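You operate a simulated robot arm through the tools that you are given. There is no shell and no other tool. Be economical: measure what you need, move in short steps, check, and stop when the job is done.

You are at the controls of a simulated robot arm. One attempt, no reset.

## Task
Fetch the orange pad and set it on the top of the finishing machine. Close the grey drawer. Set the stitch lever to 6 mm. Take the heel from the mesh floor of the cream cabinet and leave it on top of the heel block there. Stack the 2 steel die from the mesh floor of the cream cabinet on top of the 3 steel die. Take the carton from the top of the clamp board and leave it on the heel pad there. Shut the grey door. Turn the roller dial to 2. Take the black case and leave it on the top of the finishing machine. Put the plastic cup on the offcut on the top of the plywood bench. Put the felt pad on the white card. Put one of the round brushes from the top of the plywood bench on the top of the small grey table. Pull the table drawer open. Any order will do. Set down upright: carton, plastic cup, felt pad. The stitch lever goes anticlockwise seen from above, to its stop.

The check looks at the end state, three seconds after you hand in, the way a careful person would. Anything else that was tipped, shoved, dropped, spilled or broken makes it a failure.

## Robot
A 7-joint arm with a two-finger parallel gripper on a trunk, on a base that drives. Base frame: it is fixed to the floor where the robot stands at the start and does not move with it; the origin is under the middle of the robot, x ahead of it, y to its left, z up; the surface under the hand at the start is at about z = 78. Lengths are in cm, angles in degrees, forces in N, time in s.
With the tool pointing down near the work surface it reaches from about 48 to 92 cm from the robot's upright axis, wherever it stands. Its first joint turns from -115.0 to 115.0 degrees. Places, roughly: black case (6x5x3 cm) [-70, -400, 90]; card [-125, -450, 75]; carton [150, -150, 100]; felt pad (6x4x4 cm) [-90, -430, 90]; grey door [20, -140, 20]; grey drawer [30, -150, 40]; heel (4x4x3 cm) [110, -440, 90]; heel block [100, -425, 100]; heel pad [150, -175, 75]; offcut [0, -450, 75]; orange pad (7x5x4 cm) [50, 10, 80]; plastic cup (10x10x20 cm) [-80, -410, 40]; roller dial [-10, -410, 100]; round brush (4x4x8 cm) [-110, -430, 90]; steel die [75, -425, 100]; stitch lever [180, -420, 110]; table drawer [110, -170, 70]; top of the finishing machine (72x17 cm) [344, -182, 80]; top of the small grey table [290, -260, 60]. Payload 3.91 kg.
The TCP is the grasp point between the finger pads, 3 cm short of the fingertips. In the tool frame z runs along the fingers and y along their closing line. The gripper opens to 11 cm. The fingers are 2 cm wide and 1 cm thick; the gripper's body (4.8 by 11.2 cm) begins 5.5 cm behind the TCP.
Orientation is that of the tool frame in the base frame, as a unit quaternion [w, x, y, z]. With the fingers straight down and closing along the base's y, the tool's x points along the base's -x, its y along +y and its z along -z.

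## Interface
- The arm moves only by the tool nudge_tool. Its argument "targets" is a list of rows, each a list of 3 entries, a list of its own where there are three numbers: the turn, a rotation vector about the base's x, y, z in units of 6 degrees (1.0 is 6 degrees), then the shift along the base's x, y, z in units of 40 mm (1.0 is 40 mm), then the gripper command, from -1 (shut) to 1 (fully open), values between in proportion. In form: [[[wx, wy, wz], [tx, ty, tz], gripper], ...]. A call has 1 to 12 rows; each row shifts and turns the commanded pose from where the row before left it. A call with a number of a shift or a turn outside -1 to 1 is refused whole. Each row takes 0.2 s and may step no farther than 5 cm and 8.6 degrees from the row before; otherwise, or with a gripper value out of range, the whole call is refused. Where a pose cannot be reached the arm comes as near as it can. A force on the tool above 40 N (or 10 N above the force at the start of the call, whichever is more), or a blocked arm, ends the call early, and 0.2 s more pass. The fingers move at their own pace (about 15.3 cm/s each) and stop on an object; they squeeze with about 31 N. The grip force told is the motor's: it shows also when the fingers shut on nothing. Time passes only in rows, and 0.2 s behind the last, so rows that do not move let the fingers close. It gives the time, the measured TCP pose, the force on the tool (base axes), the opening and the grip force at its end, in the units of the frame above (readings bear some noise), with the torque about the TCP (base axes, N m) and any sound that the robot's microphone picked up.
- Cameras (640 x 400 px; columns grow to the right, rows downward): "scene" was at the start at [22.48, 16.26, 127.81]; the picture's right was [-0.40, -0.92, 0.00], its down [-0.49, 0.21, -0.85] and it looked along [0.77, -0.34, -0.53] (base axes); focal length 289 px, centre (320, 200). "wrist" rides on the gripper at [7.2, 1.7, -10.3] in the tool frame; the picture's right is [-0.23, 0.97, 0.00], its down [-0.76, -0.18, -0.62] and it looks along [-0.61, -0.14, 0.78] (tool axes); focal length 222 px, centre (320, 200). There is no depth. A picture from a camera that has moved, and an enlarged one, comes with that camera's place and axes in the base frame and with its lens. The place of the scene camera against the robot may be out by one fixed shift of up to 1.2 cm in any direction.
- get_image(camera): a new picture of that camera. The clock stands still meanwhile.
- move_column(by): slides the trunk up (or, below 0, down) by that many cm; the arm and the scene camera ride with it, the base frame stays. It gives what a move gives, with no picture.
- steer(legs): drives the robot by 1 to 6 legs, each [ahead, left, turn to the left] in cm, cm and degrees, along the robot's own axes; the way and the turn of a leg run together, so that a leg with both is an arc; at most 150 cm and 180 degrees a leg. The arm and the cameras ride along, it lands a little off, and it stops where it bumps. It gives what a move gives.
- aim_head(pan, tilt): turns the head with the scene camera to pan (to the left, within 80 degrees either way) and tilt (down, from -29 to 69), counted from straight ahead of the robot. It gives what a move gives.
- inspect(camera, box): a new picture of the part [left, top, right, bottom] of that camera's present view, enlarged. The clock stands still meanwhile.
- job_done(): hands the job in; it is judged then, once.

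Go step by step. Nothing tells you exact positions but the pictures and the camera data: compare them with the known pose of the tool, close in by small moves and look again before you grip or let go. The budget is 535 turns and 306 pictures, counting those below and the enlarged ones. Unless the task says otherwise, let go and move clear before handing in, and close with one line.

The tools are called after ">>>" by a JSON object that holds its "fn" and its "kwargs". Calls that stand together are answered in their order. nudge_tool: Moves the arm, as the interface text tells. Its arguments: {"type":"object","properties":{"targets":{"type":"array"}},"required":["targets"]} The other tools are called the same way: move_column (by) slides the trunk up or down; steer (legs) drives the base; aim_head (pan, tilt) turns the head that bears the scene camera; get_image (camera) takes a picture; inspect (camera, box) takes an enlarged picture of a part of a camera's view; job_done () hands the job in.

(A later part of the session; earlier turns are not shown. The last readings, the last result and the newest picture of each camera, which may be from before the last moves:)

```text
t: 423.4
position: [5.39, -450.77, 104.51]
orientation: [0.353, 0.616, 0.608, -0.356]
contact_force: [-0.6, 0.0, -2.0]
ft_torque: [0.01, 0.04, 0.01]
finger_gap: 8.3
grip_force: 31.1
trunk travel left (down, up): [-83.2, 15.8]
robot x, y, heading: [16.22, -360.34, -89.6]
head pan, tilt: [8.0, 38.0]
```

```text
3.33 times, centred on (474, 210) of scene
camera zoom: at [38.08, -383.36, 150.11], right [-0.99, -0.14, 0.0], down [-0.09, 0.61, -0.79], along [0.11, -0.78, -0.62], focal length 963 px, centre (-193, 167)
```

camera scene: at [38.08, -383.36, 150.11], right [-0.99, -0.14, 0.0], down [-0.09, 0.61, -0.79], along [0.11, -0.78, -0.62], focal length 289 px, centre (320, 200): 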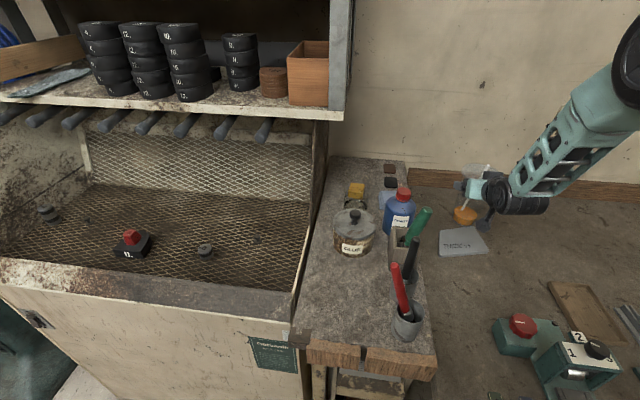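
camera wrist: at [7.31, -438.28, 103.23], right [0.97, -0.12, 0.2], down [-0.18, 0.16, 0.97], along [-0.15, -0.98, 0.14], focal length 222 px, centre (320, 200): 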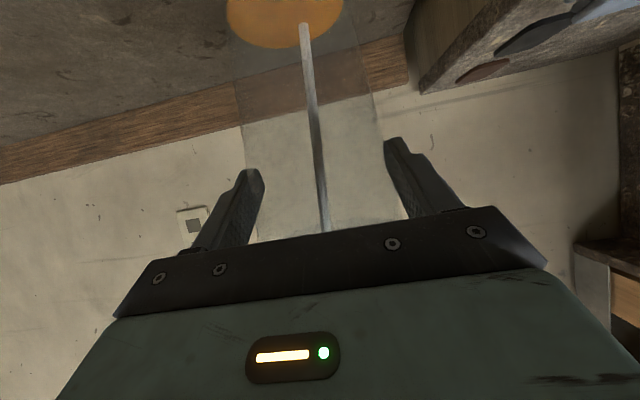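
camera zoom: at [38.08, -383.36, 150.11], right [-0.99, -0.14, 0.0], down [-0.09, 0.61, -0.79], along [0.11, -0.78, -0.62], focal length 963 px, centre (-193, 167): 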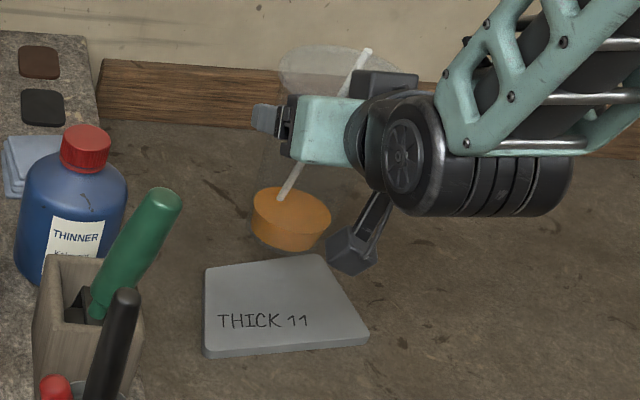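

The offcut's middle lies 2.9 cm nearer me. I shift the cup there and lower with the arm.

>>> {"fn": "nudge_tool", "kwargs": {"targets": [[[0, 0, 0], [0.1, 0.4, 0], -1], [[0, 0, 0], [0.05, 0.33, 0], -1], [[0, 0, 0], [0, 0, -0.4], -1], [[0, 0, 0], [0, 0, -0.4], -1], [[0, 0, 0], [0, 0, -0.2], -1], [[0, 0, 0], [0, 0, 0], -1]]}}

>>> {"fn": "inspect", "kwargs": {"camera": "scene", "box": [410, 150, 538, 270]}}

```text
t: 424.8
position: [5.92, -447.78, 100.41]
orientation: [0.352, 0.616, 0.608, -0.356]
contact_force: [0.3, 0.8, -0.7]
ft_torque: [0.01, 0.02, 0.01]
finger_gap: 8.3
grip_force: 31.1
trunk travel left (down, up): [-83.2, 15.8]
robot x, y, heading: [16.37, -360.05, -89.8]
head pan, tilt: [8.0, 38.0]
```

```text
3.33 times, centred on (474, 210) of scene
camera zoom: at [38.08, -383.36, 150.11], right [-0.99, -0.14, 0.0], down [-0.09, 0.61, -0.79], along [0.11, -0.78, -0.62], focal length 963 px, centre (-193, 167)
```

zoom: 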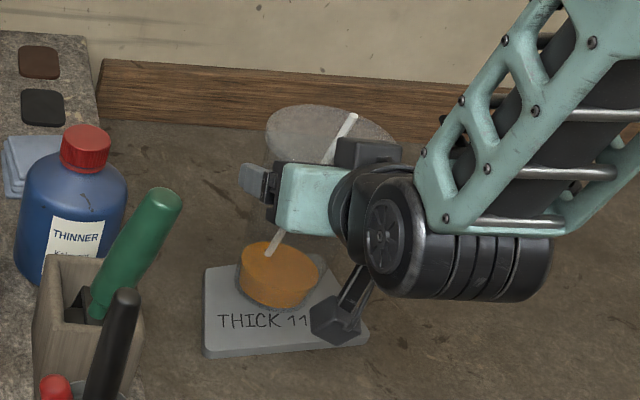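

The cup is centred over the offcut and vertical. I lower in fine steps until contact.

>>> {"fn": "nudge_tool", "kwargs": {"targets": [[[0, 0, 0], [0, 0, -0.1], -1], [[0, 0, 0], [0, 0, -0.06], -1], [[0, 0, 0], [0, 0, 0], -1]]}}

>>> {"fn": "nudge_tool", "kwargs": {"targets": [[[0, 0, 0], [0, 0, -0.06], -1], [[0, 0, 0], [0, 0, 0], -1]]}}

```text
t: 425.6
position: [6.04, -447.88, 99.81]
orientation: [0.353, 0.616, 0.608, -0.356]
contact_force: [0.7, 0.5, -1.3]
ft_torque: [0.0, 0.03, 0.03]
finger_gap: 8.3
grip_force: 30.9
trunk travel left (down, up): [-83.2, 15.8]
robot x, y, heading: [16.22, -360.51, -89.8]
head pan, tilt: [8.0, 38.0]
```

```text
t: 426.2
position: [6.08, -447.84, 99.63]
orientation: [0.352, 0.616, 0.608, -0.356]
contact_force: [-0.6, -1.3, -1.2]
ft_torque: [0.03, -0.01, 0.01]
finger_gap: 8.33
grip_force: 31.3
trunk travel left (down, up): [-83.2, 15.8]
robot x, y, heading: [16.08, -359.88, -89.6]
head pan, tilt: [8.0, 38.0]
```

>>> {"fn": "nudge_tool", "kwargs": {"targets": [[[0, 0, 0], [0, 0, -0.06], -1], [[0, 0, 0], [0, 0, 0], -1]]}}

>>> {"fn": "nudge_tool", "kwargs": {"targets": [[[0, 0, 0], [0, 0, -0.06], -1], [[0, 0, 0], [0, 0, 0], -1]]}}

>>> {"fn": "inspect", "kwargs": {"camera": "scene", "box": [410, 150, 538, 270]}}

```text
t: 426.8
position: [6.21, -447.8, 99.57]
orientation: [0.354, 0.614, 0.608, -0.357]
contact_force: [0.3, 3.8, 11.5]
ft_torque: [0.42, 0.14, -0.01]
finger_gap: 8.32
grip_force: 31.8
trunk travel left (down, up): [-83.2, 15.8]
robot x, y, heading: [16.17, -360.02, -90.0]
head pan, tilt: [8.0, 38.0]
```

```text
t: 427.4
position: [6.1, -447.78, 99.43]
orientation: [0.355, 0.614, 0.607, -0.357]
contact_force: [0.2, 0.2, 20.9]
ft_torque: [-0.31, 0.03, -0.12]
finger_gap: 8.31
grip_force: 31.0
trunk travel left (down, up): [-83.2, 15.8]
robot x, y, heading: [16.47, -360.08, -89.9]
head pan, tilt: [8.0, 38.0]
```

```text
3.33 times, centred on (474, 210) of scene
camera zoom: at [38.1, -383.24, 150.14], right [-0.99, -0.14, 0.0], down [-0.09, 0.61, -0.79], along [0.11, -0.78, -0.62], focal length 963 px, centre (-193, 167)
```

zoom: 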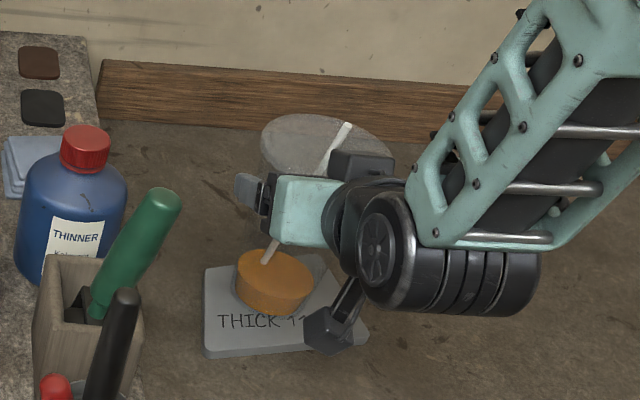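

Contact (21 N). I ease, open slowly, and withdraw straight back.

>>> {"fn": "nudge_tool", "kwargs": {"targets": [[[0, 0, 0], [0, 0, 0.06], -1], [[0, 0, 0], [0, 0, 0], 0.6], [[0, 0, 0], [0, 0, 0], 1], [[0, 0, 0], [0, 0, 0], 1], [[0, 0, 0], [0, 0.3, 0.05], 1], [[0, 0, 0], [0, 0.6, 0.1], 1], [[0, 0, 0], [0, 0.8, 0.2], 1], [[0, 0, 0], [0, 0.8, 0.3], 1], [[0, 0, 0], [0, 0.8, 0.4], 1], [[0, 0, 0], [0, 0.8, 0.4], 1], [[0, 0, 0], [0, 0, 0], 1]]}}

>>> {"fn": "get_image", "kwargs": {"camera": "scene"}}

>>> {"fn": "get_image", "kwargs": {"camera": "wrist"}}

```text
t: 429.8
position: [6.12, -431.4, 105.08]
orientation: [0.354, 0.615, 0.608, -0.356]
contact_force: [0.2, 0.4, 0.1]
ft_torque: [0.02, 0.02, -0.01]
finger_gap: 10.99
grip_force: 0.1
trunk travel left (down, up): [-83.2, 15.8]
robot x, y, heading: [16.3, -360.48, -89.7]
head pan, tilt: [8.0, 38.0]
```

```text
64 pictures are left
camera scene: at [38.08, -383.36, 150.11], right [-0.99, -0.14, 0.0], down [-0.09, 0.61, -0.79], along [0.11, -0.78, -0.62], focal length 289 px, centre (320, 200)
```

scene: 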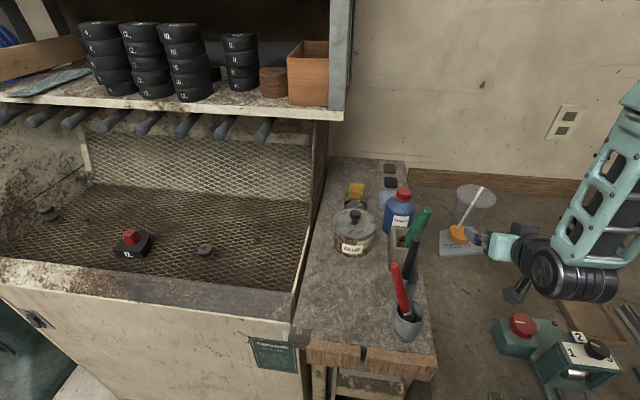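

```text
63 pictures are left
camera wrist: at [7.95, -418.83, 103.92], right [0.97, -0.12, 0.2], down [-0.18, 0.16, 0.97], along [-0.15, -0.98, 0.14], focal length 222 px, centre (320, 200)
```

wrist: 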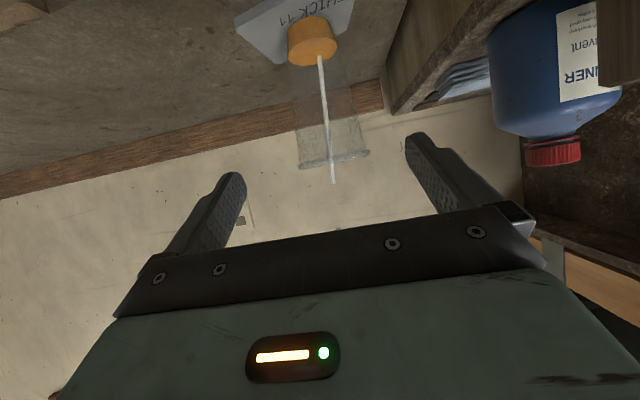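

The cup stands on the offcut. I back out, straighten the tool, and go to the black case.

>>> {"fn": "nudge_tool", "kwargs": {"targets": [[[0, 0, 0], [0, 0.5, 0.7], 0.5], [[0, 0, 0], [0, 0.5, 0.7], 0.5], [[0, 0, 0], [0, 0.5, 0.7], 0.5]]}}

>>> {"fn": "steer", "kwargs": {"legs": [[-45, 0, 0]]}}

>>> {"fn": "nudge_tool", "kwargs": {"targets": [[[1, 0, 0], [0, 0.3, 0], 0.5], [[1, 0, 0], [0, 0.3, 0], 0.5], [[1, 0, 0], [0, 0.3, 0], 0.5], [[1, 0, 0], [0, 0.3, 0], 0.5], [[1, 0, 0], [0, 0.3, 0], 0.5], [[1, 0, 0], [0, 0, 0], 0.5], [[1, 0, 0], [0, 0, 0], 0.5], [[1, 0, 0], [0, 0, 0], 0.5], [[1, 0, 0], [0, 0, 0], 0.5], [[0.95, 0, 0], [0, 0, 0], 0.5], [[0, 0, 0], [0, 0, 0], 0.5]]}}

>>> {"fn": "steer", "kwargs": {"legs": [[0, -70, 0]]}}

>>> {"fn": "aim_head", "kwargs": {"pan": 0, "tilt": 40}}

>>> {"fn": "get_image", "kwargs": {"camera": "scene"}}

```text
t: 430.6
position: [6.35, -428.01, 113.35]
orientation: [0.352, 0.616, 0.608, -0.357]
contact_force: [-0.3, -0.7, -0.3]
ft_torque: [-0.02, 0.02, -0.01]
finger_gap: 8.26
grip_force: 0.1
out of reach, approached as far as the arm can: row 3
trunk travel left (down, up): [-83.2, 15.8]
robot x, y, heading: [16.22, -359.85, -89.7]
head pan, tilt: [8.0, 38.0]
```

```text
t: 433.3
position: [6.17, -383.02, 113.26]
orientation: [0.353, 0.614, 0.61, -0.355]
contact_force: [-0.3, 0.2, 0.5]
ft_torque: [0.01, -0.04, 0.01]
finger_gap: 8.24
grip_force: 0.1
trunk travel left (down, up): [-83.2, 15.8]
robot x, y, heading: [15.74, -314.79, -89.3]
head pan, tilt: [8.0, 38.0]
```

```text
t: 435.7
position: [6.3, -377.02, 113.39]
orientation: [-0.001, 0.709, 0.705, -0.005]
contact_force: [0.0, -0.1, 0.6]
ft_torque: [0.0, -0.01, -0.02]
finger_gap: 8.25
grip_force: 0.0
trunk travel left (down, up): [-83.2, 15.8]
robot x, y, heading: [16.04, -315.01, -89.2]
head pan, tilt: [8.0, 38.0]
```

```text
t: 439.6
position: [-64.58, -377.38, 113.48]
orientation: [0.001, 0.709, 0.705, -0.004]
contact_force: [-0.6, 0.9, -0.6]
ft_torque: [-0.03, -0.01, 0.01]
finger_gap: 8.25
grip_force: 0.0
trunk travel left (down, up): [-83.2, 15.8]
robot x, y, heading: [-54.62, -315.83, -89.4]
head pan, tilt: [8.0, 38.0]
```

```text
t: 440.3
position: [-64.46, -377.37, 113.43]
orientation: [0.001, 0.71, 0.704, -0.005]
contact_force: [0.4, -0.4, -1.6]
ft_torque: [0.02, 0.02, 0.02]
finger_gap: 8.27
grip_force: 0.0
trunk travel left (down, up): [-83.2, 15.8]
robot x, y, heading: [-54.93, -315.65, -89.4]
head pan, tilt: [0.0, 40.0]
```

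```text
62 pictures are left
camera scene: at [-33.88, -338.73, 149.81], right [-1.0, -0.01, 0.0], down [0.0, 0.64, -0.77], along [0.0, -0.77, -0.64], focal length 289 px, centre (320, 200)
```

scene: 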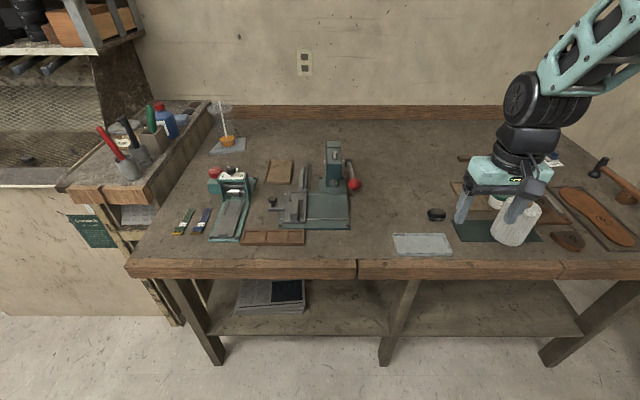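

Good overview: nothing looks disturbed. I zoom at the roller machine to verify the dial and red knob.

>>> {"fn": "inspect", "kwargs": {"camera": "scene", "box": [160, 90, 360, 250]}}

>>> {"fn": "inspect", "kwargs": {"camera": "scene", "box": [390, 190, 470, 260]}}

```text
2.50 times, centred on (260, 170) of scene
camera zoom: at [-33.88, -338.73, 149.81], right [-1.0, -0.01, 0.0], down [0.0, 0.64, -0.77], along [0.0, -0.77, -0.64], focal length 723 px, centre (470, 275)
```

zoom: 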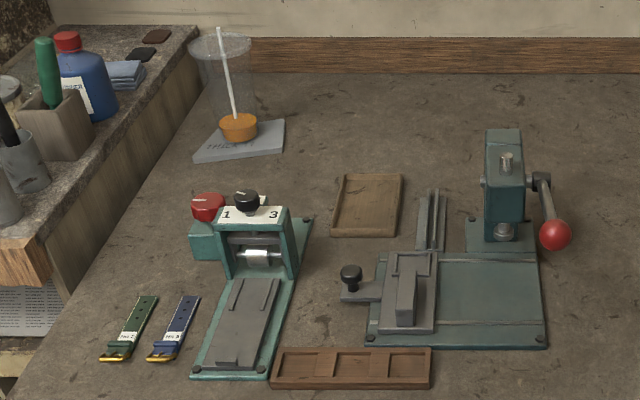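

```text
5.71 times, centred on (430, 225) of scene
camera zoom: at [-33.88, -338.73, 149.81], right [-1.0, -0.01, 0.0], down [0.0, 0.64, -0.77], along [0.0, -0.77, -0.64], focal length 1652 px, centre (-309, 57)
```

zoom: 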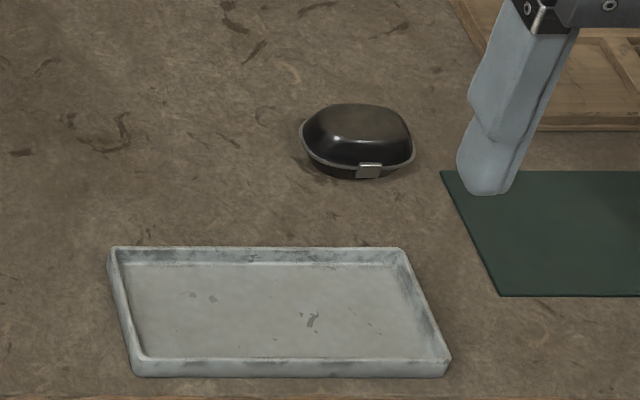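

>>> {"fn": "inspect", "kwargs": {"camera": "scene", "box": [200, 155, 264, 195]}}

```text
10.00 times, centred on (232, 175) of scene
camera zoom: at [-33.88, -338.73, 149.81], right [-1.0, -0.01, 0.0], down [0.0, 0.64, -0.77], along [0.0, -0.77, -0.64], focal length 2890 px, centre (1200, 450)
```

zoom: 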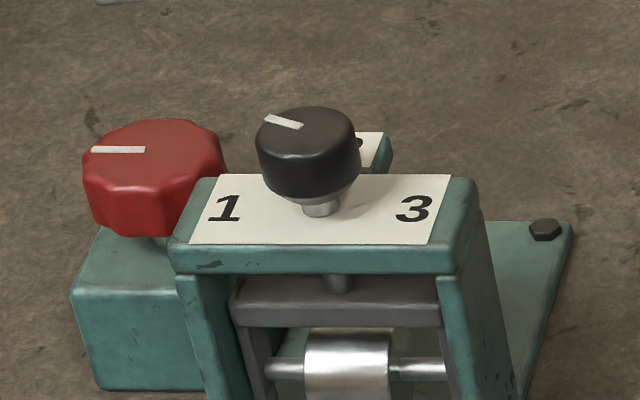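

The red knob is unchanged, but the dial's pointer has been knocked to ~23° past "1". I must re-set it: I drive back to it and pre-turn the gripper +36°.

>>> {"fn": "steer", "kwargs": {"legs": [[0, 65, 0], [32, 0, 0]]}}

>>> {"fn": "nudge_tool", "kwargs": {"targets": [[[0, 0, 1], [-0.2, 0, 0], 0.1], [[0, 0, 1], [-0.2, 0, 0], 0.1], [[0, 0, 1], [-0.2, 0, 0], 0.1], [[0, 0, 1], [-0.2, 0, 0], 0.1], [[0, 0, 1], [-0.2, 0, 0], 0.1], [[0, 0, 1], [-0.2, 0, 0], 0.1], [[0, 0, 0], [0, 0, 0], 0.1]]}}

>>> {"fn": "get_image", "kwargs": {"camera": "wrist"}}

```text
t: 445.6
position: [0.95, -409.13, 113.37]
orientation: [0.001, 0.711, 0.704, -0.005]
contact_force: [-0.1, 0.2, -0.6]
ft_torque: [0.03, 0.02, -0.02]
finger_gap: 8.26
grip_force: 0.1
trunk travel left (down, up): [-83.2, 15.8]
robot x, y, heading: [10.84, -347.2, -89.8]
head pan, tilt: [0.0, 40.0]
```

```text
t: 447.2
position: [-3.85, -409.07, 113.4]
orientation: [0.003, 0.457, 0.889, -0.004]
contact_force: [0.6, -0.1, 0.3]
ft_torque: [0.0, 0.01, 0.02]
finger_gap: 6.03
grip_force: 0.1
trunk travel left (down, up): [-83.2, 15.8]
robot x, y, heading: [10.84, -347.34, -90.1]
head pan, tilt: [0.0, 40.0]
```

```text
58 pictures are left
camera wrist: at [-6.75, -402.15, 123.66], right [0.92, 0.38, 0.0], down [0.3, -0.72, 0.63], along [0.24, -0.58, -0.78], focal length 222 px, centre (320, 200)
```

wrist: 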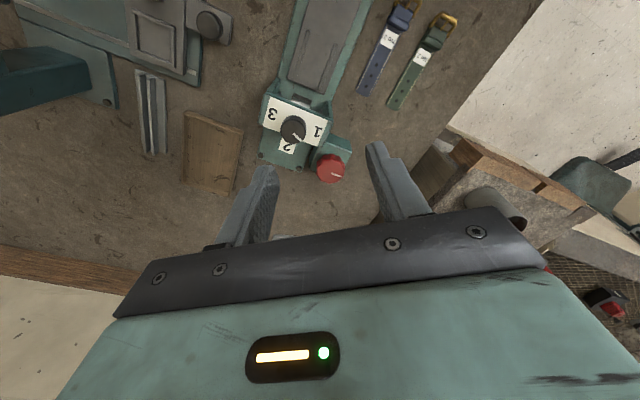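

>>> {"fn": "nudge_tool", "kwargs": {"targets": [[[0, 0, 0], [-0.5, -0.87, 0], 0.1], [[0, 0, 0], [0, 0, -0.9], 0.1], [[0, 0, 0], [0, 0, -0.9], 0.1], [[0, 0, 0], [0, 0, -0.8], 0.1], [[0, 0, 0], [0, 0, -0.4], 0.1], [[0, 0, 0], [0, 0, 0], 0.1]]}}

>>> {"fn": "inspect", "kwargs": {"camera": "wrist", "box": [240, 90, 400, 230]}}

```text
t: 448.6
position: [-5.9, -412.66, 101.33]
orientation: [0.003, 0.457, 0.889, -0.006]
contact_force: [-0.6, 0.0, -0.3]
ft_torque: [-0.01, 0.0, 0.0]
finger_gap: 6.04
grip_force: 0.0
trunk travel left (down, up): [-83.2, 15.8]
robot x, y, heading: [11.08, -347.47, -89.7]
head pan, tilt: [0.0, 40.0]
```

```text
2.86 times, centred on (320, 160) of wrist
camera zoom: at [-8.71, -405.62, 111.58], right [0.93, 0.38, 0.0], down [0.3, -0.72, 0.63], along [0.24, -0.58, -0.78], focal length 635 px, centre (320, 314)
```

zoom: 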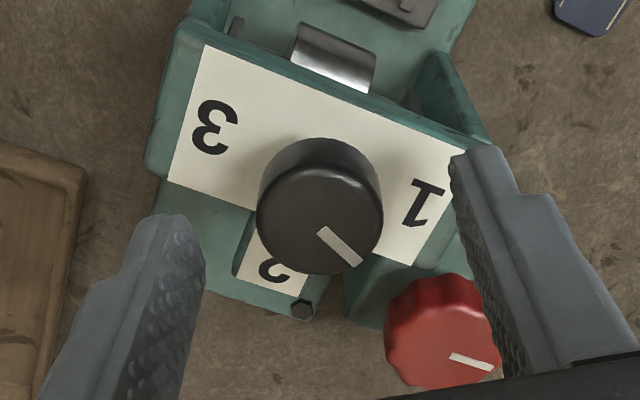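

Pointer is 23° past "1", so I need 68.5° clockwise. I grip and turn.

>>> {"fn": "nudge_tool", "kwargs": {"targets": [[[0, 0, 0], [0.01, 0.01, -0.2], 0.1], [[0, 0, 0], [0, 0, -0.1], 0.1], [[0, 0, 0], [0, 0, 0], -1], [[0, 0, 0], [0, 0, 0], -1], [[0, 0, 0], [0, 0, 0], -1]]}}

>>> {"fn": "nudge_tool", "kwargs": {"targets": [[[0, 0, -0.95], [0, 0, 0], -1], [[0, 0, -0.95], [0, 0, 0], -1], [[0, 0, -0.95], [0, 0, 0], -1], [[0, 0, -0.95], [0, 0, 0], -1], [[0, 0, -0.95], [0, 0, 0], -1], [[0, 0, -0.95], [0, 0, 0], -1], [[0, 0, -0.95], [0, 0, 0], -1], [[0, 0, -0.95], [0, 0, 0], -1], [[0, 0, -0.95], [0, 0, 0], -1], [[0, 0, -0.95], [0, 0, 0], -1], [[0, 0, -0.95], [0, 0, 0], -1], [[0, 0, -0.97], [0, 0, 0], -1]]}}

>>> {"fn": "nudge_tool", "kwargs": {"targets": [[[0, 0, 0], [0, 0, 0], -1], [[0, 0, 0], [0, 0, 0], 0.1], [[0, 0, 0], [0, 0, 0], 0.1], [[0, 0, 0], [0, 0, 0.6], 0.1], [[0, 0, 0], [0, 0, 0.9], 0.1], [[0, 0, 0], [0, 0, 0.9], 0.1], [[0, 0, 0], [0, 0.3, 0.9], 0.1], [[0, 0, 0], [0, 0, 0], 0.1]]}}

>>> {"fn": "inspect", "kwargs": {"camera": "wrist", "box": [240, 60, 400, 200]}}

```text
t: 449.9
position: [-5.88, -412.64, 100.12]
orientation: [0.002, 0.459, 0.889, -0.006]
contact_force: [-3.0, -2.7, -1.4]
ft_torque: [-0.15, 0.1, 0.09]
finger_gap: 2.92
grip_force: 45.1
trunk travel left (down, up): [-83.2, 15.8]
robot x, y, heading: [10.94, -347.09, -89.9]
head pan, tilt: [0.0, 40.0]
```

```text
t: 452.4
position: [-5.85, -412.61, 100.15]
orientation: [-0.001, 0.88, 0.476, -0.004]
contact_force: [4.4, -7.6, -9.9]
ft_torque: [-0.27, -0.06, 0.04]
finger_gap: 2.95
grip_force: 44.6
trunk travel left (down, up): [-83.2, 15.8]
robot x, y, heading: [10.77, -347.24, -90.0]
head pan, tilt: [0.0, 40.0]
```

```text
t: 454.2
position: [-5.72, -411.21, 113.34]
orientation: [-0.001, 0.879, 0.478, -0.005]
contact_force: [-0.7, 0.3, -0.2]
ft_torque: [-0.02, -0.01, 0.01]
finger_gap: 6.08
grip_force: 0.1
trunk travel left (down, up): [-83.2, 15.8]
robot x, y, heading: [10.83, -347.39, -89.8]
head pan, tilt: [0.0, 40.0]
```

```text
2.86 times, centred on (320, 130) of wrist
camera zoom: at [-0.37, -406.17, 123.61], right [0.69, -0.72, 0.0], down [-0.56, -0.54, 0.63], along [-0.46, -0.43, -0.78], focal length 635 px, centre (320, 400)
```

zoom: 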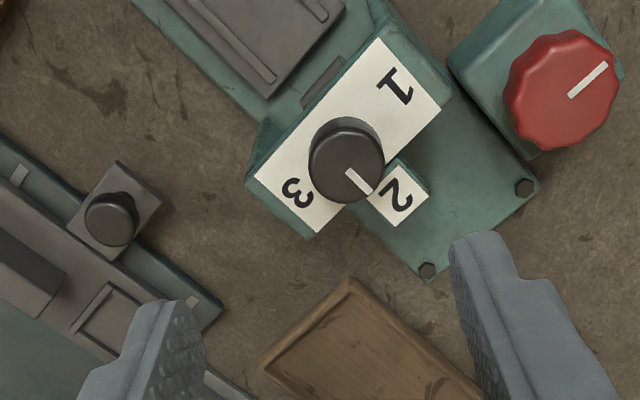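

The dial reads 2 again. Now the black case near [-70.3, -407.5]: I unyaw, back off, strafe and approach.

>>> {"fn": "nudge_tool", "kwargs": {"targets": [[[0, 0, 1], [0, 0.3, 0.5], 0.8], [[0, 0, 1], [0, 0.3, 0.5], 0.8], [[0, 0, 1], [0, 0.3, 0], 0.8], [[0, 0, 1], [0, 0, 0], 0.8], [[0, 0, 1], [0, 0, 0], 0.8], [[0, 0, 0.5], [0, 0, 0], 0.8]]}}

>>> {"fn": "steer", "kwargs": {"legs": [[-22, 0, 0], [0, -65, 0], [20, 0, 0]]}}

>>> {"fn": "get_image", "kwargs": {"camera": "wrist"}}

```text
t: 455.6
position: [-5.86, -407.76, 117.45]
orientation: [0.001, 0.708, 0.706, -0.006]
contact_force: [-0.1, -0.9, 0.0]
ft_torque: [-0.01, 0.01, -0.03]
finger_gap: 9.91
grip_force: 0.0
trunk travel left (down, up): [-83.2, 15.8]
robot x, y, heading: [10.59, -347.35, -89.8]
head pan, tilt: [0.0, 40.0]
```

```text
t: 461.8
position: [-71.24, -405.69, 117.46]
orientation: [0.001, 0.709, 0.705, -0.005]
contact_force: [-0.3, -0.3, -0.4]
ft_torque: [-0.03, -0.03, 0.0]
finger_gap: 9.9
grip_force: 0.1
trunk travel left (down, up): [-83.2, 15.8]
robot x, y, heading: [-54.47, -344.88, -90.3]
head pan, tilt: [0.0, 40.0]
```

```text
55 pictures are left
camera wrist: at [-69.53, -398.42, 127.64], right [0.97, -0.23, 0.0], down [-0.18, -0.76, 0.63], along [-0.15, -0.61, -0.78], focal length 222 px, centre (320, 200)
```

wrist: 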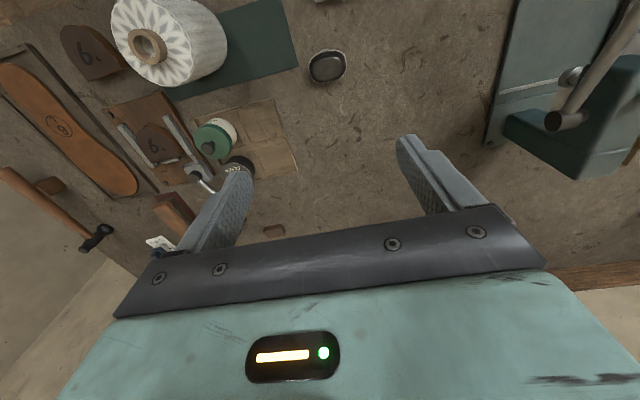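

>>> {"fn": "nudge_tool", "kwargs": {"targets": [[[0, 0, 0], [0.35, 0.2, -0.8], 0.8], [[0, 0, 0], [0, 0, -1], 0.8], [[0, 0, 0], [0, 0, -1], 0.8], [[0, 0, 0], [0, 0, -1], 0.8], [[0, 0, 0], [0, 0, -0.6], 0.8], [[0, 0, 0], [0, 0, 0], 0.8]]}}

>>> {"fn": "get_image", "kwargs": {"camera": "wrist"}}

```text
t: 463.2
position: [-69.91, -404.84, 99.77]
orientation: [0.001, 0.709, 0.706, -0.005]
contact_force: [0.7, -0.4, 0.1]
ft_torque: [0.0, -0.01, 0.01]
finger_gap: 9.92
grip_force: 0.1
trunk travel left (down, up): [-83.2, 15.8]
robot x, y, heading: [-54.42, -345.3, -90.1]
head pan, tilt: [0.0, 40.0]
```

```text
54 pictures are left
camera wrist: at [-68.05, -397.61, 110.08], right [0.97, -0.23, 0.0], down [-0.18, -0.76, 0.63], along [-0.15, -0.61, -0.78], focal length 222 px, centre (320, 200)
```

wrist: 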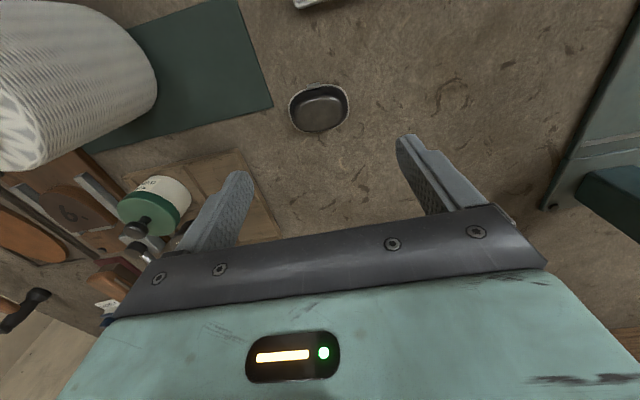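

Case centre is [-69.9, -404.1]. I descend and grip.

>>> {"fn": "nudge_tool", "kwargs": {"targets": [[[0, 0, 0], [0, 0.18, -0.7], 0.7], [[0, 0, 0], [0, 0, -1], 0.7], [[0, 0, 0], [0, 0, -0.7], 0.7], [[0, 0, 0], [0, 0, -0.3], 0.7], [[0, 0, 0], [0, 0, 0], 0.7]]}}

>>> {"fn": "get_image", "kwargs": {"camera": "wrist"}}

```text
t: 464.4
position: [-69.95, -404.21, 89.24]
orientation: [0.001, 0.709, 0.705, -0.006]
contact_force: [0.5, 4.2, 35.9]
ft_torque: [0.44, 1.71, -0.06]
finger_gap: 9.33
grip_force: 0.1
trunk travel left (down, up): [-83.2, 15.8]
robot x, y, heading: [-54.11, -345.27, -90.0]
head pan, tilt: [0.0, 40.0]
```

```text
53 pictures are left
camera wrist: at [-68.14, -396.82, 99.47], right [0.97, -0.23, 0.0], down [-0.18, -0.75, 0.63], along [-0.15, -0.61, -0.77], focal length 222 px, centre (320, 200)
```

wrist: 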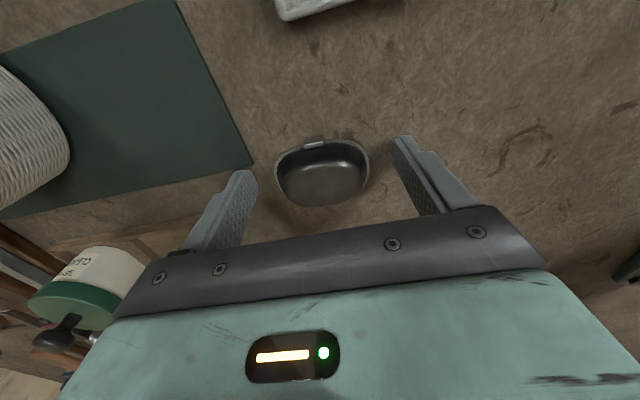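

The tips touch the bench (z ≈ 86.2). I raise 4 mm and close.

>>> {"fn": "nudge_tool", "kwargs": {"targets": [[[0, 0, 0], [0, 0, 0.12], 0.7], [[0, 0, 0], [0, 0, 0], -1], [[0, 0, 0], [0, 0, 0], -1], [[0, 0, 0], [0, 0, 0], -1], [[0, 0, 0], [0, 0, 0.3], -1], [[0, 0, 0], [0, 0, 0.9], -1], [[0, 0, 0], [0, 0, 0.9], -1], [[0, 0, 0], [0, 0, 0], -1]]}}

>>> {"fn": "get_image", "kwargs": {"camera": "wrist"}}

```text
t: 466.2
position: [-69.86, -404.27, 97.99]
orientation: [0.001, 0.709, 0.705, -0.004]
contact_force: [0.0, 0.2, -0.7]
ft_torque: [0.02, 0.03, 0.02]
finger_gap: 5.54
grip_force: 31.0
trunk travel left (down, up): [-83.2, 15.8]
robot x, y, heading: [-54.2, -345.42, -90.0]
head pan, tilt: [0.0, 40.0]
```

```text
52 pictures are left
camera wrist: at [-68.17, -396.93, 108.21], right [0.97, -0.23, 0.0], down [-0.18, -0.76, 0.63], along [-0.15, -0.61, -0.78], focal length 222 px, centre (320, 200)
```

wrist: 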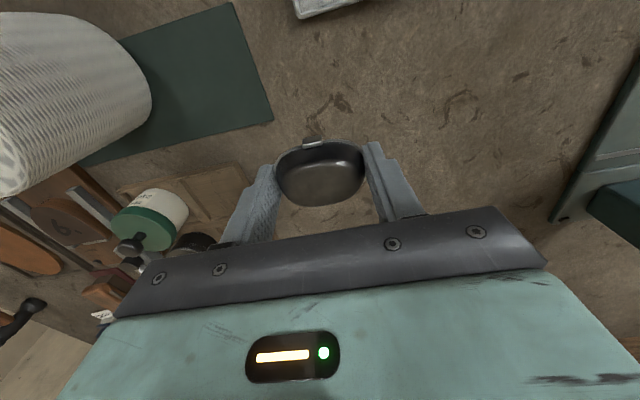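

Held (5.5 cm). I raise it and take the known safe route: north along x ≈ -64, then the aisle at y ≈ -75.

>>> {"fn": "nudge_tool", "kwargs": {"targets": [[[0, 0, 0], [0, 0.2, 0.9], -1], [[0, 0, 0], [0, 0.4, 0.9], -1], [[0, 0, 0], [0, 0.4, 0.9], -1], [[0, 0, 0], [0.3, 0.4, 0.9], -1], [[0, 0, 0], [0.3, 0.3, 0.3], -1]]}}

>>> {"fn": "steer", "kwargs": {"legs": [[-150, 0, 0], [-118, -10, 0], [0, 0, 90]]}}

>>> {"fn": "aim_head", "kwargs": {"pan": -20, "tilt": 25}}

>>> {"fn": "get_image", "kwargs": {"camera": "scene"}}

```text
t: 467.4
position: [-67.5, -397.32, 113.43]
orientation: [0.0, 0.709, 0.705, -0.004]
contact_force: [-0.2, 0.3, -1.0]
ft_torque: [0.02, -0.05, -0.01]
finger_gap: 5.54
grip_force: 31.0
trunk travel left (down, up): [-83.2, 15.8]
robot x, y, heading: [-54.35, -345.09, -90.2]
head pan, tilt: [0.0, 40.0]
```

```text
t: 484.2
position: [-10.34, -91.64, 113.5]
orientation: [0.004, 0.012, 1.0, -0.003]
contact_force: [0.5, 0.0, -0.5]
ft_torque: [-0.04, 0.01, -0.01]
finger_gap: 5.56
grip_force: 31.1
trunk travel left (down, up): [-83.2, 15.8]
robot x, y, heading: [-62.06, -77.64, -1.1]
head pan, tilt: [0.0, 40.0]
```

```text
t: 485.0
position: [-10.34, -91.65, 113.56]
orientation: [0.005, 0.011, 1.0, -0.003]
contact_force: [0.2, -0.7, -0.6]
ft_torque: [0.02, -0.03, -0.02]
finger_gap: 5.57
grip_force: 31.0
trunk travel left (down, up): [-83.2, 15.8]
robot x, y, heading: [-62.38, -77.55, -1.2]
head pan, tilt: [-20.0, 25.0]
```

```text
51 pictures are left
camera scene: at [-38.96, -61.16, 152.13], right [-0.36, -0.93, 0.0], down [-0.4, 0.15, -0.91], along [0.85, -0.33, -0.42], focal length 289 px, centre (320, 200)
```

scene: 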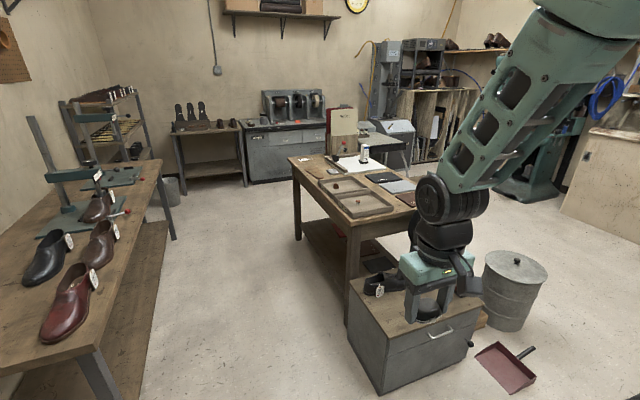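

All clear. I continue through the aisle to the finishing machine.

>>> {"fn": "steer", "kwargs": {"legs": [[0, 2, 1.2], [150, 0, 0], [150, 0, 0], [7, 0, 0], [0, -112, 0], [18, 0, 0]]}}

>>> {"fn": "aim_head", "kwargs": {"pan": 0, "tilt": 38}}

>>> {"fn": "get_image", "kwargs": {"camera": "scene"}}

```text
t: 506.9
position: [315.34, -199.15, 113.48]
orientation: [0.004, 0.001, 1.0, -0.003]
contact_force: [-0.7, 0.0, -0.7]
ft_torque: [0.04, -0.02, -0.02]
finger_gap: 5.59
grip_force: 31.5
trunk travel left (down, up): [-83.2, 15.8]
robot x, y, heading: [263.18, -186.21, 0.0]
head pan, tilt: [-20.0, 25.0]
```

```text
t: 507.7
position: [315.31, -199.13, 113.51]
orientation: [0.004, 0.001, 1.0, -0.003]
contact_force: [0.1, 0.0, -0.2]
ft_torque: [-0.03, 0.02, -0.02]
finger_gap: 5.55
grip_force: 31.0
trunk travel left (down, up): [-83.2, 15.8]
robot x, y, heading: [263.14, -185.96, 0.2]
head pan, tilt: [0.0, 38.0]
```

```text
50 pictures are left
camera scene: at [286.04, -166.13, 150.11], right [0.0, -1.0, 0.0], down [-0.62, 0.0, -0.79], along [0.79, 0.0, -0.62], focal length 289 px, centre (320, 200)
```

scene: 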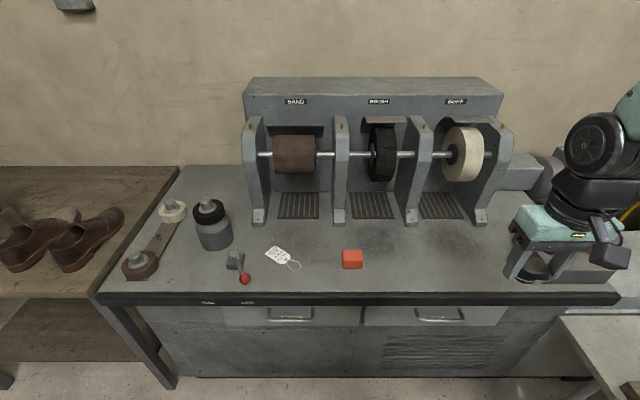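

I move over a free spot at about [343, -193], right of the pad, and lower.

>>> {"fn": "nudge_tool", "kwargs": {"targets": [[[0, 0, 0], [0.99, 0.218, 0], -1], [[0, 0, 0], [0.99, 0.218, 0], -1], [[0, 0, 0], [0.99, 0.218, 0], -1], [[0, 0, 0], [0.99, 0.218, 0], -1], [[0, 0, 0], [0.99, 0.218, 0], -1], [[0, 0, 0], [0.99, 0.218, 0], -1], [[0, 0, 0], [0.99, 0.218, 0], -1], [[0, 0, 0], [0, 0, -1], -1], [[0, 0, 0], [0, 0, -1], -1], [[0, 0, 0], [0, 0, -1], -1], [[0, 0, 0], [0, 0, -1], -1], [[0, 0, 0], [0, 0, -1], -1]]}}

>>> {"fn": "get_image", "kwargs": {"camera": "scene"}}

```text
t: 510.3
position: [343.04, -193.11, 93.51]
orientation: [0.004, 0.001, 1.0, -0.003]
contact_force: [-0.9, 0.0, 0.5]
ft_torque: [0.01, -0.01, -0.01]
finger_gap: 5.56
grip_force: 31.5
trunk travel left (down, up): [-83.2, 15.8]
robot x, y, heading: [263.16, -186.4, 0.1]
head pan, tilt: [0.0, 38.0]
```

```text
49 pictures are left
camera scene: at [286.01, -166.13, 150.12], right [0.0, -1.0, 0.0], down [-0.62, 0.0, -0.79], along [0.79, 0.0, -0.62], focal length 289 px, centre (320, 200)
```

scene: 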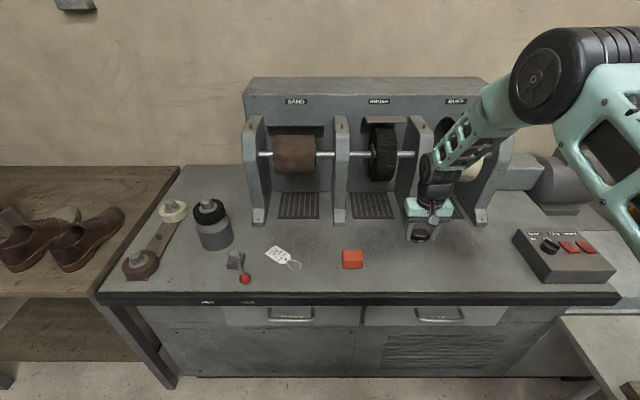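

>>> {"fn": "nudge_tool", "kwargs": {"targets": [[[0, 0, 0], [0, 0, -0.9], -1], [[0, 0, 0], [0, 0, -0.7], -1], [[0, 0, 0], [0, 0, -0.4], -1], [[0, 0, 0], [0, 0, -0.2], -1], [[0, 0, 0], [0, 0, 0], -1]]}}

>>> {"fn": "inspect", "kwargs": {"camera": "scene", "box": [340, 190, 500, 290]}}

```text
t: 511.5
position: [343.18, -193.03, 84.7]
orientation: [0.005, 0.001, 1.0, -0.003]
contact_force: [0.1, 0.6, -1.1]
ft_torque: [-0.04, 0.03, 0.01]
finger_gap: 5.58
grip_force: 30.8
trunk travel left (down, up): [-83.2, 15.8]
robot x, y, heading: [263.1, -185.97, -0.1]
head pan, tilt: [0.0, 38.0]
```

```text
4.00 times, centred on (420, 240) of scene
camera zoom: at [286.05, -166.13, 150.11], right [0.0, -1.0, 0.0], down [-0.62, 0.0, -0.79], along [0.79, 0.0, -0.62], focal length 1156 px, centre (-80, 40)
```

zoom: 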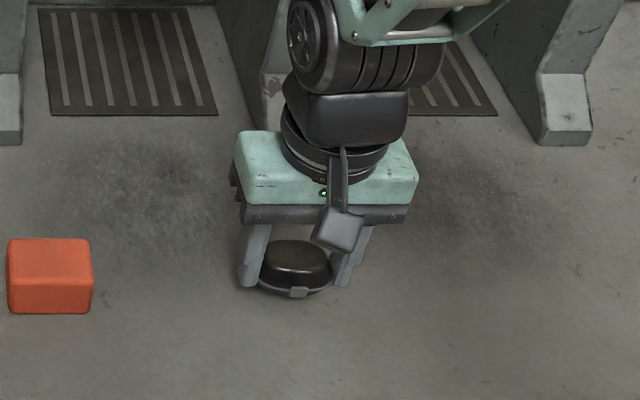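

Just above the surface. Fine steps to contact.

>>> {"fn": "nudge_tool", "kwargs": {"targets": [[[0, 0, 0], [0, 0, -0.12], -1], [[0, 0, 0], [0, 0, -0.08], -1], [[0, 0, 0], [0, 0, 0], -1]]}}

>>> {"fn": "nudge_tool", "kwargs": {"targets": [[[0, 0, 0], [0, 0, -0.06], -1], [[0, 0, 0], [0, 0, 0], -1]]}}

```text
t: 512.3
position: [343.02, -193.15, 83.84]
orientation: [0.004, 0.001, 1.0, -0.002]
contact_force: [-0.4, -0.1, 0.1]
ft_torque: [0.02, 0.0, 0.03]
finger_gap: 5.56
grip_force: 31.1
trunk travel left (down, up): [-83.2, 15.8]
robot x, y, heading: [263.05, -186.18, 0.1]
head pan, tilt: [0.0, 38.0]
```

```text
t: 512.9
position: [343.02, -193.02, 83.63]
orientation: [0.005, 0.001, 1.0, -0.003]
contact_force: [-0.1, 0.1, -0.1]
ft_torque: [0.02, -0.03, 0.01]
finger_gap: 5.57
grip_force: 31.0
trunk travel left (down, up): [-83.2, 15.8]
robot x, y, heading: [262.98, -186.24, 0.1]
head pan, tilt: [0.0, 38.0]
```

>>> {"fn": "nudge_tool", "kwargs": {"targets": [[[0, 0, 0], [0, 0, -0.05], -1], [[0, 0, 0], [0, 0, -0.04], -1], [[0, 0, 0], [0, 0, 0], -1]]}}

>>> {"fn": "nudge_tool", "kwargs": {"targets": [[[0, 0, 0], [0, 0, -0.05], -1], [[0, 0, 0], [0, 0, 0], -1]]}}

```text
t: 513.7
position: [343.2, -193.06, 83.48]
orientation: [0.005, 0.001, 1.0, -0.002]
contact_force: [-1.6, -0.6, 10.1]
ft_torque: [0.12, 0.03, 0.05]
finger_gap: 5.57
grip_force: 31.7
trunk travel left (down, up): [-83.2, 15.8]
robot x, y, heading: [263.15, -186.01, 0.3]
head pan, tilt: [0.0, 38.0]
```

```text
t: 514.3
position: [343.11, -193.14, 83.48]
orientation: [0.006, 0.001, 1.0, -0.003]
contact_force: [-3.7, -2.0, 27.0]
ft_torque: [0.03, 0.07, -0.01]
finger_gap: 5.55
grip_force: 31.6
trunk travel left (down, up): [-83.2, 15.8]
robot x, y, heading: [263.17, -186.29, 0.1]
head pan, tilt: [0.0, 38.0]
```

Contact. I release and rise.

>>> {"fn": "nudge_tool", "kwargs": {"targets": [[[0, 0, 0], [0, 0, 0.08], -1], [[0, 0, 0], [0, 0, 0], 0.4], [[0, 0, 0], [0, 0, 0], 0.4], [[0, 0, 0], [0, 0, 0.5], 0.4], [[0, 0, 0], [0, 0, 1], 0.4], [[0, 0, 0], [0, 0, 1], 0.4], [[0, 0, 0], [0, 0, 1], 0.4], [[0, 0, 0], [-0.5, 0, 1], 0.4], [[0, 0, 0], [-0.8, 0, 0.9], 0.4], [[0, 0, 0], [-1, 0, 0.5], 0.4], [[0, 0, 0], [-1, 0, 0], 0.4], [[0, 0, 0], [-1, 0, 0], 0.4]]}}

>>> {"fn": "get_image", "kwargs": {"camera": "scene"}}

```text
t: 516.9
position: [325.81, -193.16, 107.16]
orientation: [0.004, 0.002, 1.0, -0.003]
contact_force: [-0.4, 0.7, 0.5]
ft_torque: [-0.02, 0.01, 0.01]
finger_gap: 7.71
grip_force: 0.1
trunk travel left (down, up): [-83.2, 15.8]
robot x, y, heading: [263.11, -186.07, -0.0]
head pan, tilt: [0.0, 38.0]
```

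```text
47 pictures are left
camera scene: at [286.08, -166.13, 150.1], right [0.0, -1.0, 0.0], down [-0.62, 0.0, -0.79], along [0.79, 0.0, -0.62], focal length 289 px, centre (320, 200)
```

scene: 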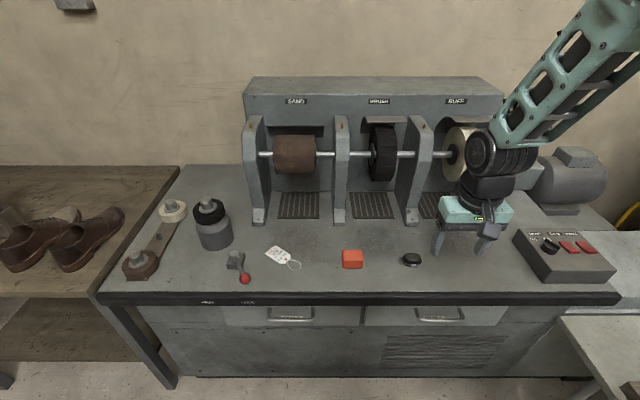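

Both items are on the finishing machine. I return along the same route for a brush.

>>> {"fn": "nudge_tool", "kwargs": {"targets": [[[0, 0, 0], [-0.9, 0, 0.6], 0], [[0, 0, 0], [-0.9, 0, 0.6], 0], [[0, 0, 0], [-0.6, 0, 0.6], 0]]}}

>>> {"fn": "aim_head", "kwargs": {"pan": -55, "tilt": 35}}

>>> {"fn": "get_image", "kwargs": {"camera": "scene"}}

>>> {"fn": "steer", "kwargs": {"legs": [[-18, 0, 0], [0, 112, 0], [-150, 0, 0], [-150, 0, 0], [-7, 0, 0], [0, 0, -90]]}}

```text
t: 517.7
position: [316.22, -193.15, 114.33]
orientation: [0.004, 0.001, 1.0, -0.002]
contact_force: [1.0, 0.0, 0.0]
ft_torque: [-0.01, 0.04, -0.02]
finger_gap: 5.51
grip_force: 0.1
trunk travel left (down, up): [-83.2, 15.8]
robot x, y, heading: [263.1, -185.82, 0.1]
head pan, tilt: [0.0, 38.0]
```

```text
t: 519.0
position: [316.17, -192.96, 114.29]
orientation: [0.005, 0.001, 1.0, -0.002]
contact_force: [-0.1, 0.3, 0.4]
ft_torque: [-0.03, -0.01, -0.02]
finger_gap: 5.48
grip_force: 0.1
trunk travel left (down, up): [-83.2, 15.8]
robot x, y, heading: [263.31, -186.1, 0.0]
head pan, tilt: [-55.0, 35.0]
```

```text
46 pictures are left
camera scene: at [282.48, -173.34, 150.56], right [-0.82, -0.58, 0.0], down [-0.33, 0.47, -0.82], along [0.47, -0.67, -0.57], focal length 289 px, centre (320, 200)
```

scene: 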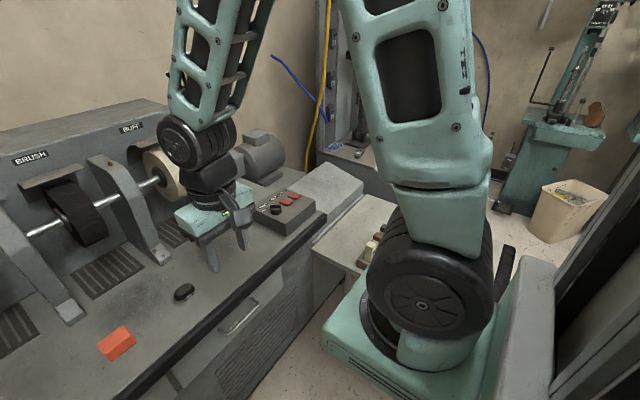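

```text
t: 544.4
position: [-72.08, -125.59, 114.39]
orientation: [0.001, 0.716, 0.698, -0.004]
contact_force: [-0.3, -0.4, -0.3]
ft_torque: [-0.02, -0.01, -0.01]
finger_gap: 5.5
grip_force: 0.0
trunk travel left (down, up): [-83.2, 15.8]
robot x, y, heading: [-63.73, -72.75, -90.9]
head pan, tilt: [-55.0, 35.0]
```

>>> {"fn": "steer", "kwargs": {"legs": [[0, 0, 0.9], [150, 0, 0], [118, 0, 0], [0, -32, 0], [6, 0, 0]]}}

>>> {"fn": "aim_head", "kwargs": {"pan": 0, "tilt": 45}}

>>> {"fn": "get_image", "kwargs": {"camera": "wrist"}}

>>> {"fn": "get_image", "kwargs": {"camera": "scene"}}

```text
t: 560.1
position: [-102.11, -400.91, 114.19]
orientation: [0.001, 0.71, 0.704, -0.004]
contact_force: [0.1, 0.3, -0.5]
ft_torque: [-0.02, -0.01, 0.01]
finger_gap: 5.5
grip_force: 0.1
trunk travel left (down, up): [-83.2, 15.8]
robot x, y, heading: [-94.98, -348.08, -90.0]
head pan, tilt: [-55.0, 35.0]
```

```text
t: 561.3
position: [-102.18, -400.91, 114.23]
orientation: [0.001, 0.709, 0.705, -0.005]
contact_force: [0.2, 0.3, -0.3]
ft_torque: [0.03, 0.01, 0.03]
finger_gap: 5.51
grip_force: 0.0
trunk travel left (down, up): [-83.2, 15.8]
robot x, y, heading: [-95.12, -347.93, -90.5]
head pan, tilt: [0.0, 45.0]
```

```text
45 pictures are left
camera wrist: at [-100.41, -393.68, 124.5], right [0.97, -0.23, 0.0], down [-0.18, -0.76, 0.63], along [-0.15, -0.61, -0.78], focal length 222 px, centre (320, 200)
```

wrist: 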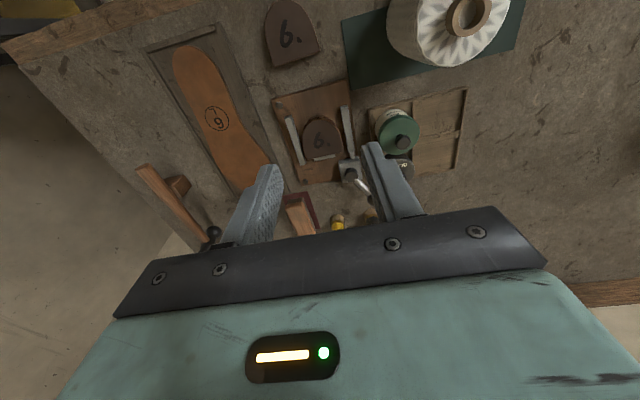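

```text
44 pictures are left
camera scene: at [-74.43, -370.95, 149.08], right [-1.0, 0.0, 0.0], down [0.0, 0.71, -0.71], along [0.0, -0.71, -0.71], focal length 289 px, centre (320, 200)
```

scene: 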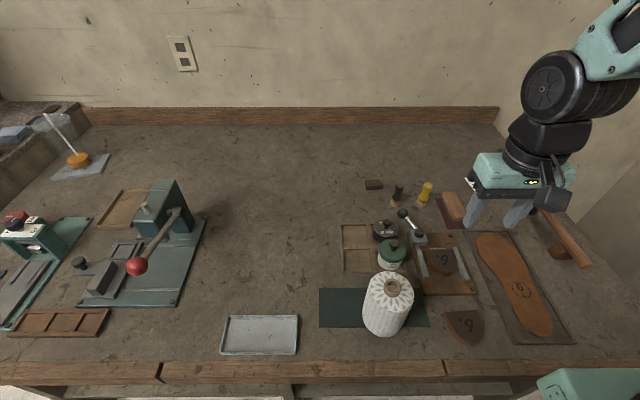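

I move the hand over the yellow brush and look.

>>> {"fn": "nudge_tool", "kwargs": {"targets": [[[0, 0, 0], [-0.1, -1, 0], 0], [[0, 0, 0], [-0.1, -1, 0], 0], [[0, 0, 0], [-0.1, -1, 0], 0], [[0, 0, 0], [-0.1, -1, 0], 0], [[0, 0, 0], [-0.1, -1, 0], 0], [[0, 0, 0], [0, -0.9, -0.2], 0], [[0, 0, 0], [0, 0, -0.8], 0], [[0, 0, 0], [0, 0, 0], 0]]}}

>>> {"fn": "get_image", "kwargs": {"camera": "wrist"}}

```text
t: 563.1
position: [-104.13, -424.53, 110.17]
orientation: [0.001, 0.71, 0.704, -0.005]
contact_force: [-0.3, -0.2, 0.1]
ft_torque: [0.0, 0.01, 0.01]
finger_gap: 5.49
grip_force: 0.2
trunk travel left (down, up): [-83.2, 15.8]
robot x, y, heading: [-94.95, -347.85, -90.1]
head pan, tilt: [0.0, 45.0]
```

```text
43 pictures are left
camera wrist: at [-102.33, -417.3, 120.46], right [0.97, -0.23, 0.0], down [-0.18, -0.76, 0.63], along [-0.15, -0.61, -0.78], focal length 222 px, centre (320, 200)
```

wrist: 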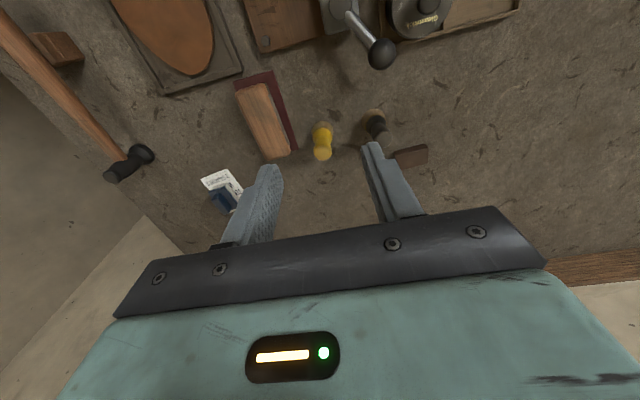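

>>> {"fn": "inspect", "kwargs": {"camera": "wrist", "box": [250, 80, 410, 180]}}

```text
4.00 times, centred on (330, 130) of wrist
camera zoom: at [-102.33, -417.3, 120.46], right [0.97, -0.23, 0.0], down [-0.18, -0.76, 0.63], along [-0.15, -0.61, -0.78], focal length 888 px, centre (280, 480)
```

zoom: 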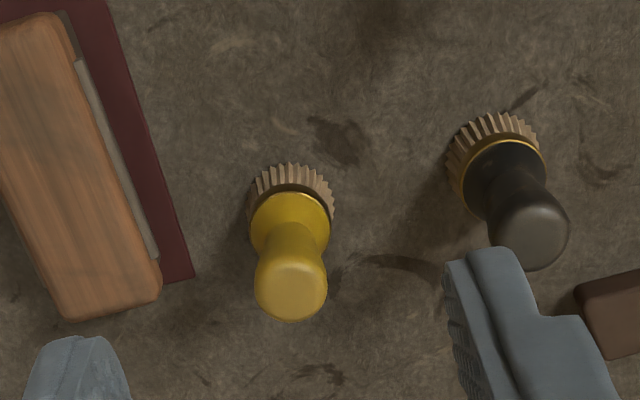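

The yellow brush stands at [-105.1, -430.2]. I go over it and descend.

>>> {"fn": "nudge_tool", "kwargs": {"targets": [[[0, 0, 0], [-0.12, -0.7, 0], -0.1], [[0, 0, 0], [-0.12, -0.72, 0], -0.1], [[0, 0, 0], [0, 0, -0.8], -0.1], [[0, 0, 0], [0, 0, -0.8], -0.1], [[0, 0, 0], [0, 0, -0.8], -0.1], [[0, 0, 0], [0, 0, 0], -0.1]]}}

>>> {"fn": "get_image", "kwargs": {"camera": "wrist"}}

```text
t: 564.5
position: [-105.17, -430.23, 100.66]
orientation: [0.001, 0.709, 0.705, -0.004]
contact_force: [0.0, 0.7, -0.2]
ft_torque: [0.0, 0.02, -0.01]
finger_gap: 4.94
grip_force: 0.0
trunk travel left (down, up): [-83.2, 15.8]
robot x, y, heading: [-94.89, -348.14, -90.1]
head pan, tilt: [0.0, 45.0]
```

```text
41 pictures are left
camera wrist: at [-103.37, -422.96, 110.84], right [0.97, -0.23, 0.0], down [-0.18, -0.76, 0.63], along [-0.15, -0.61, -0.78], focal length 222 px, centre (320, 200)
```

wrist: 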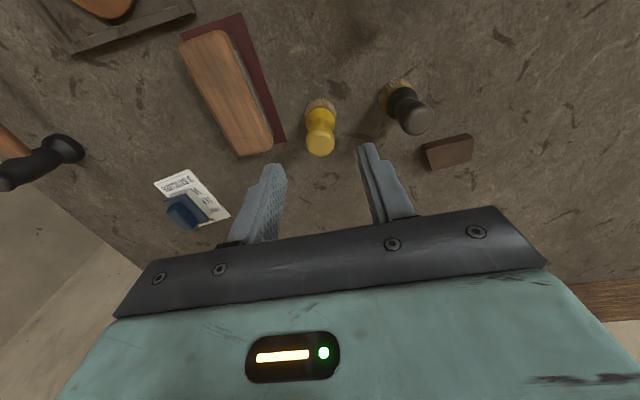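

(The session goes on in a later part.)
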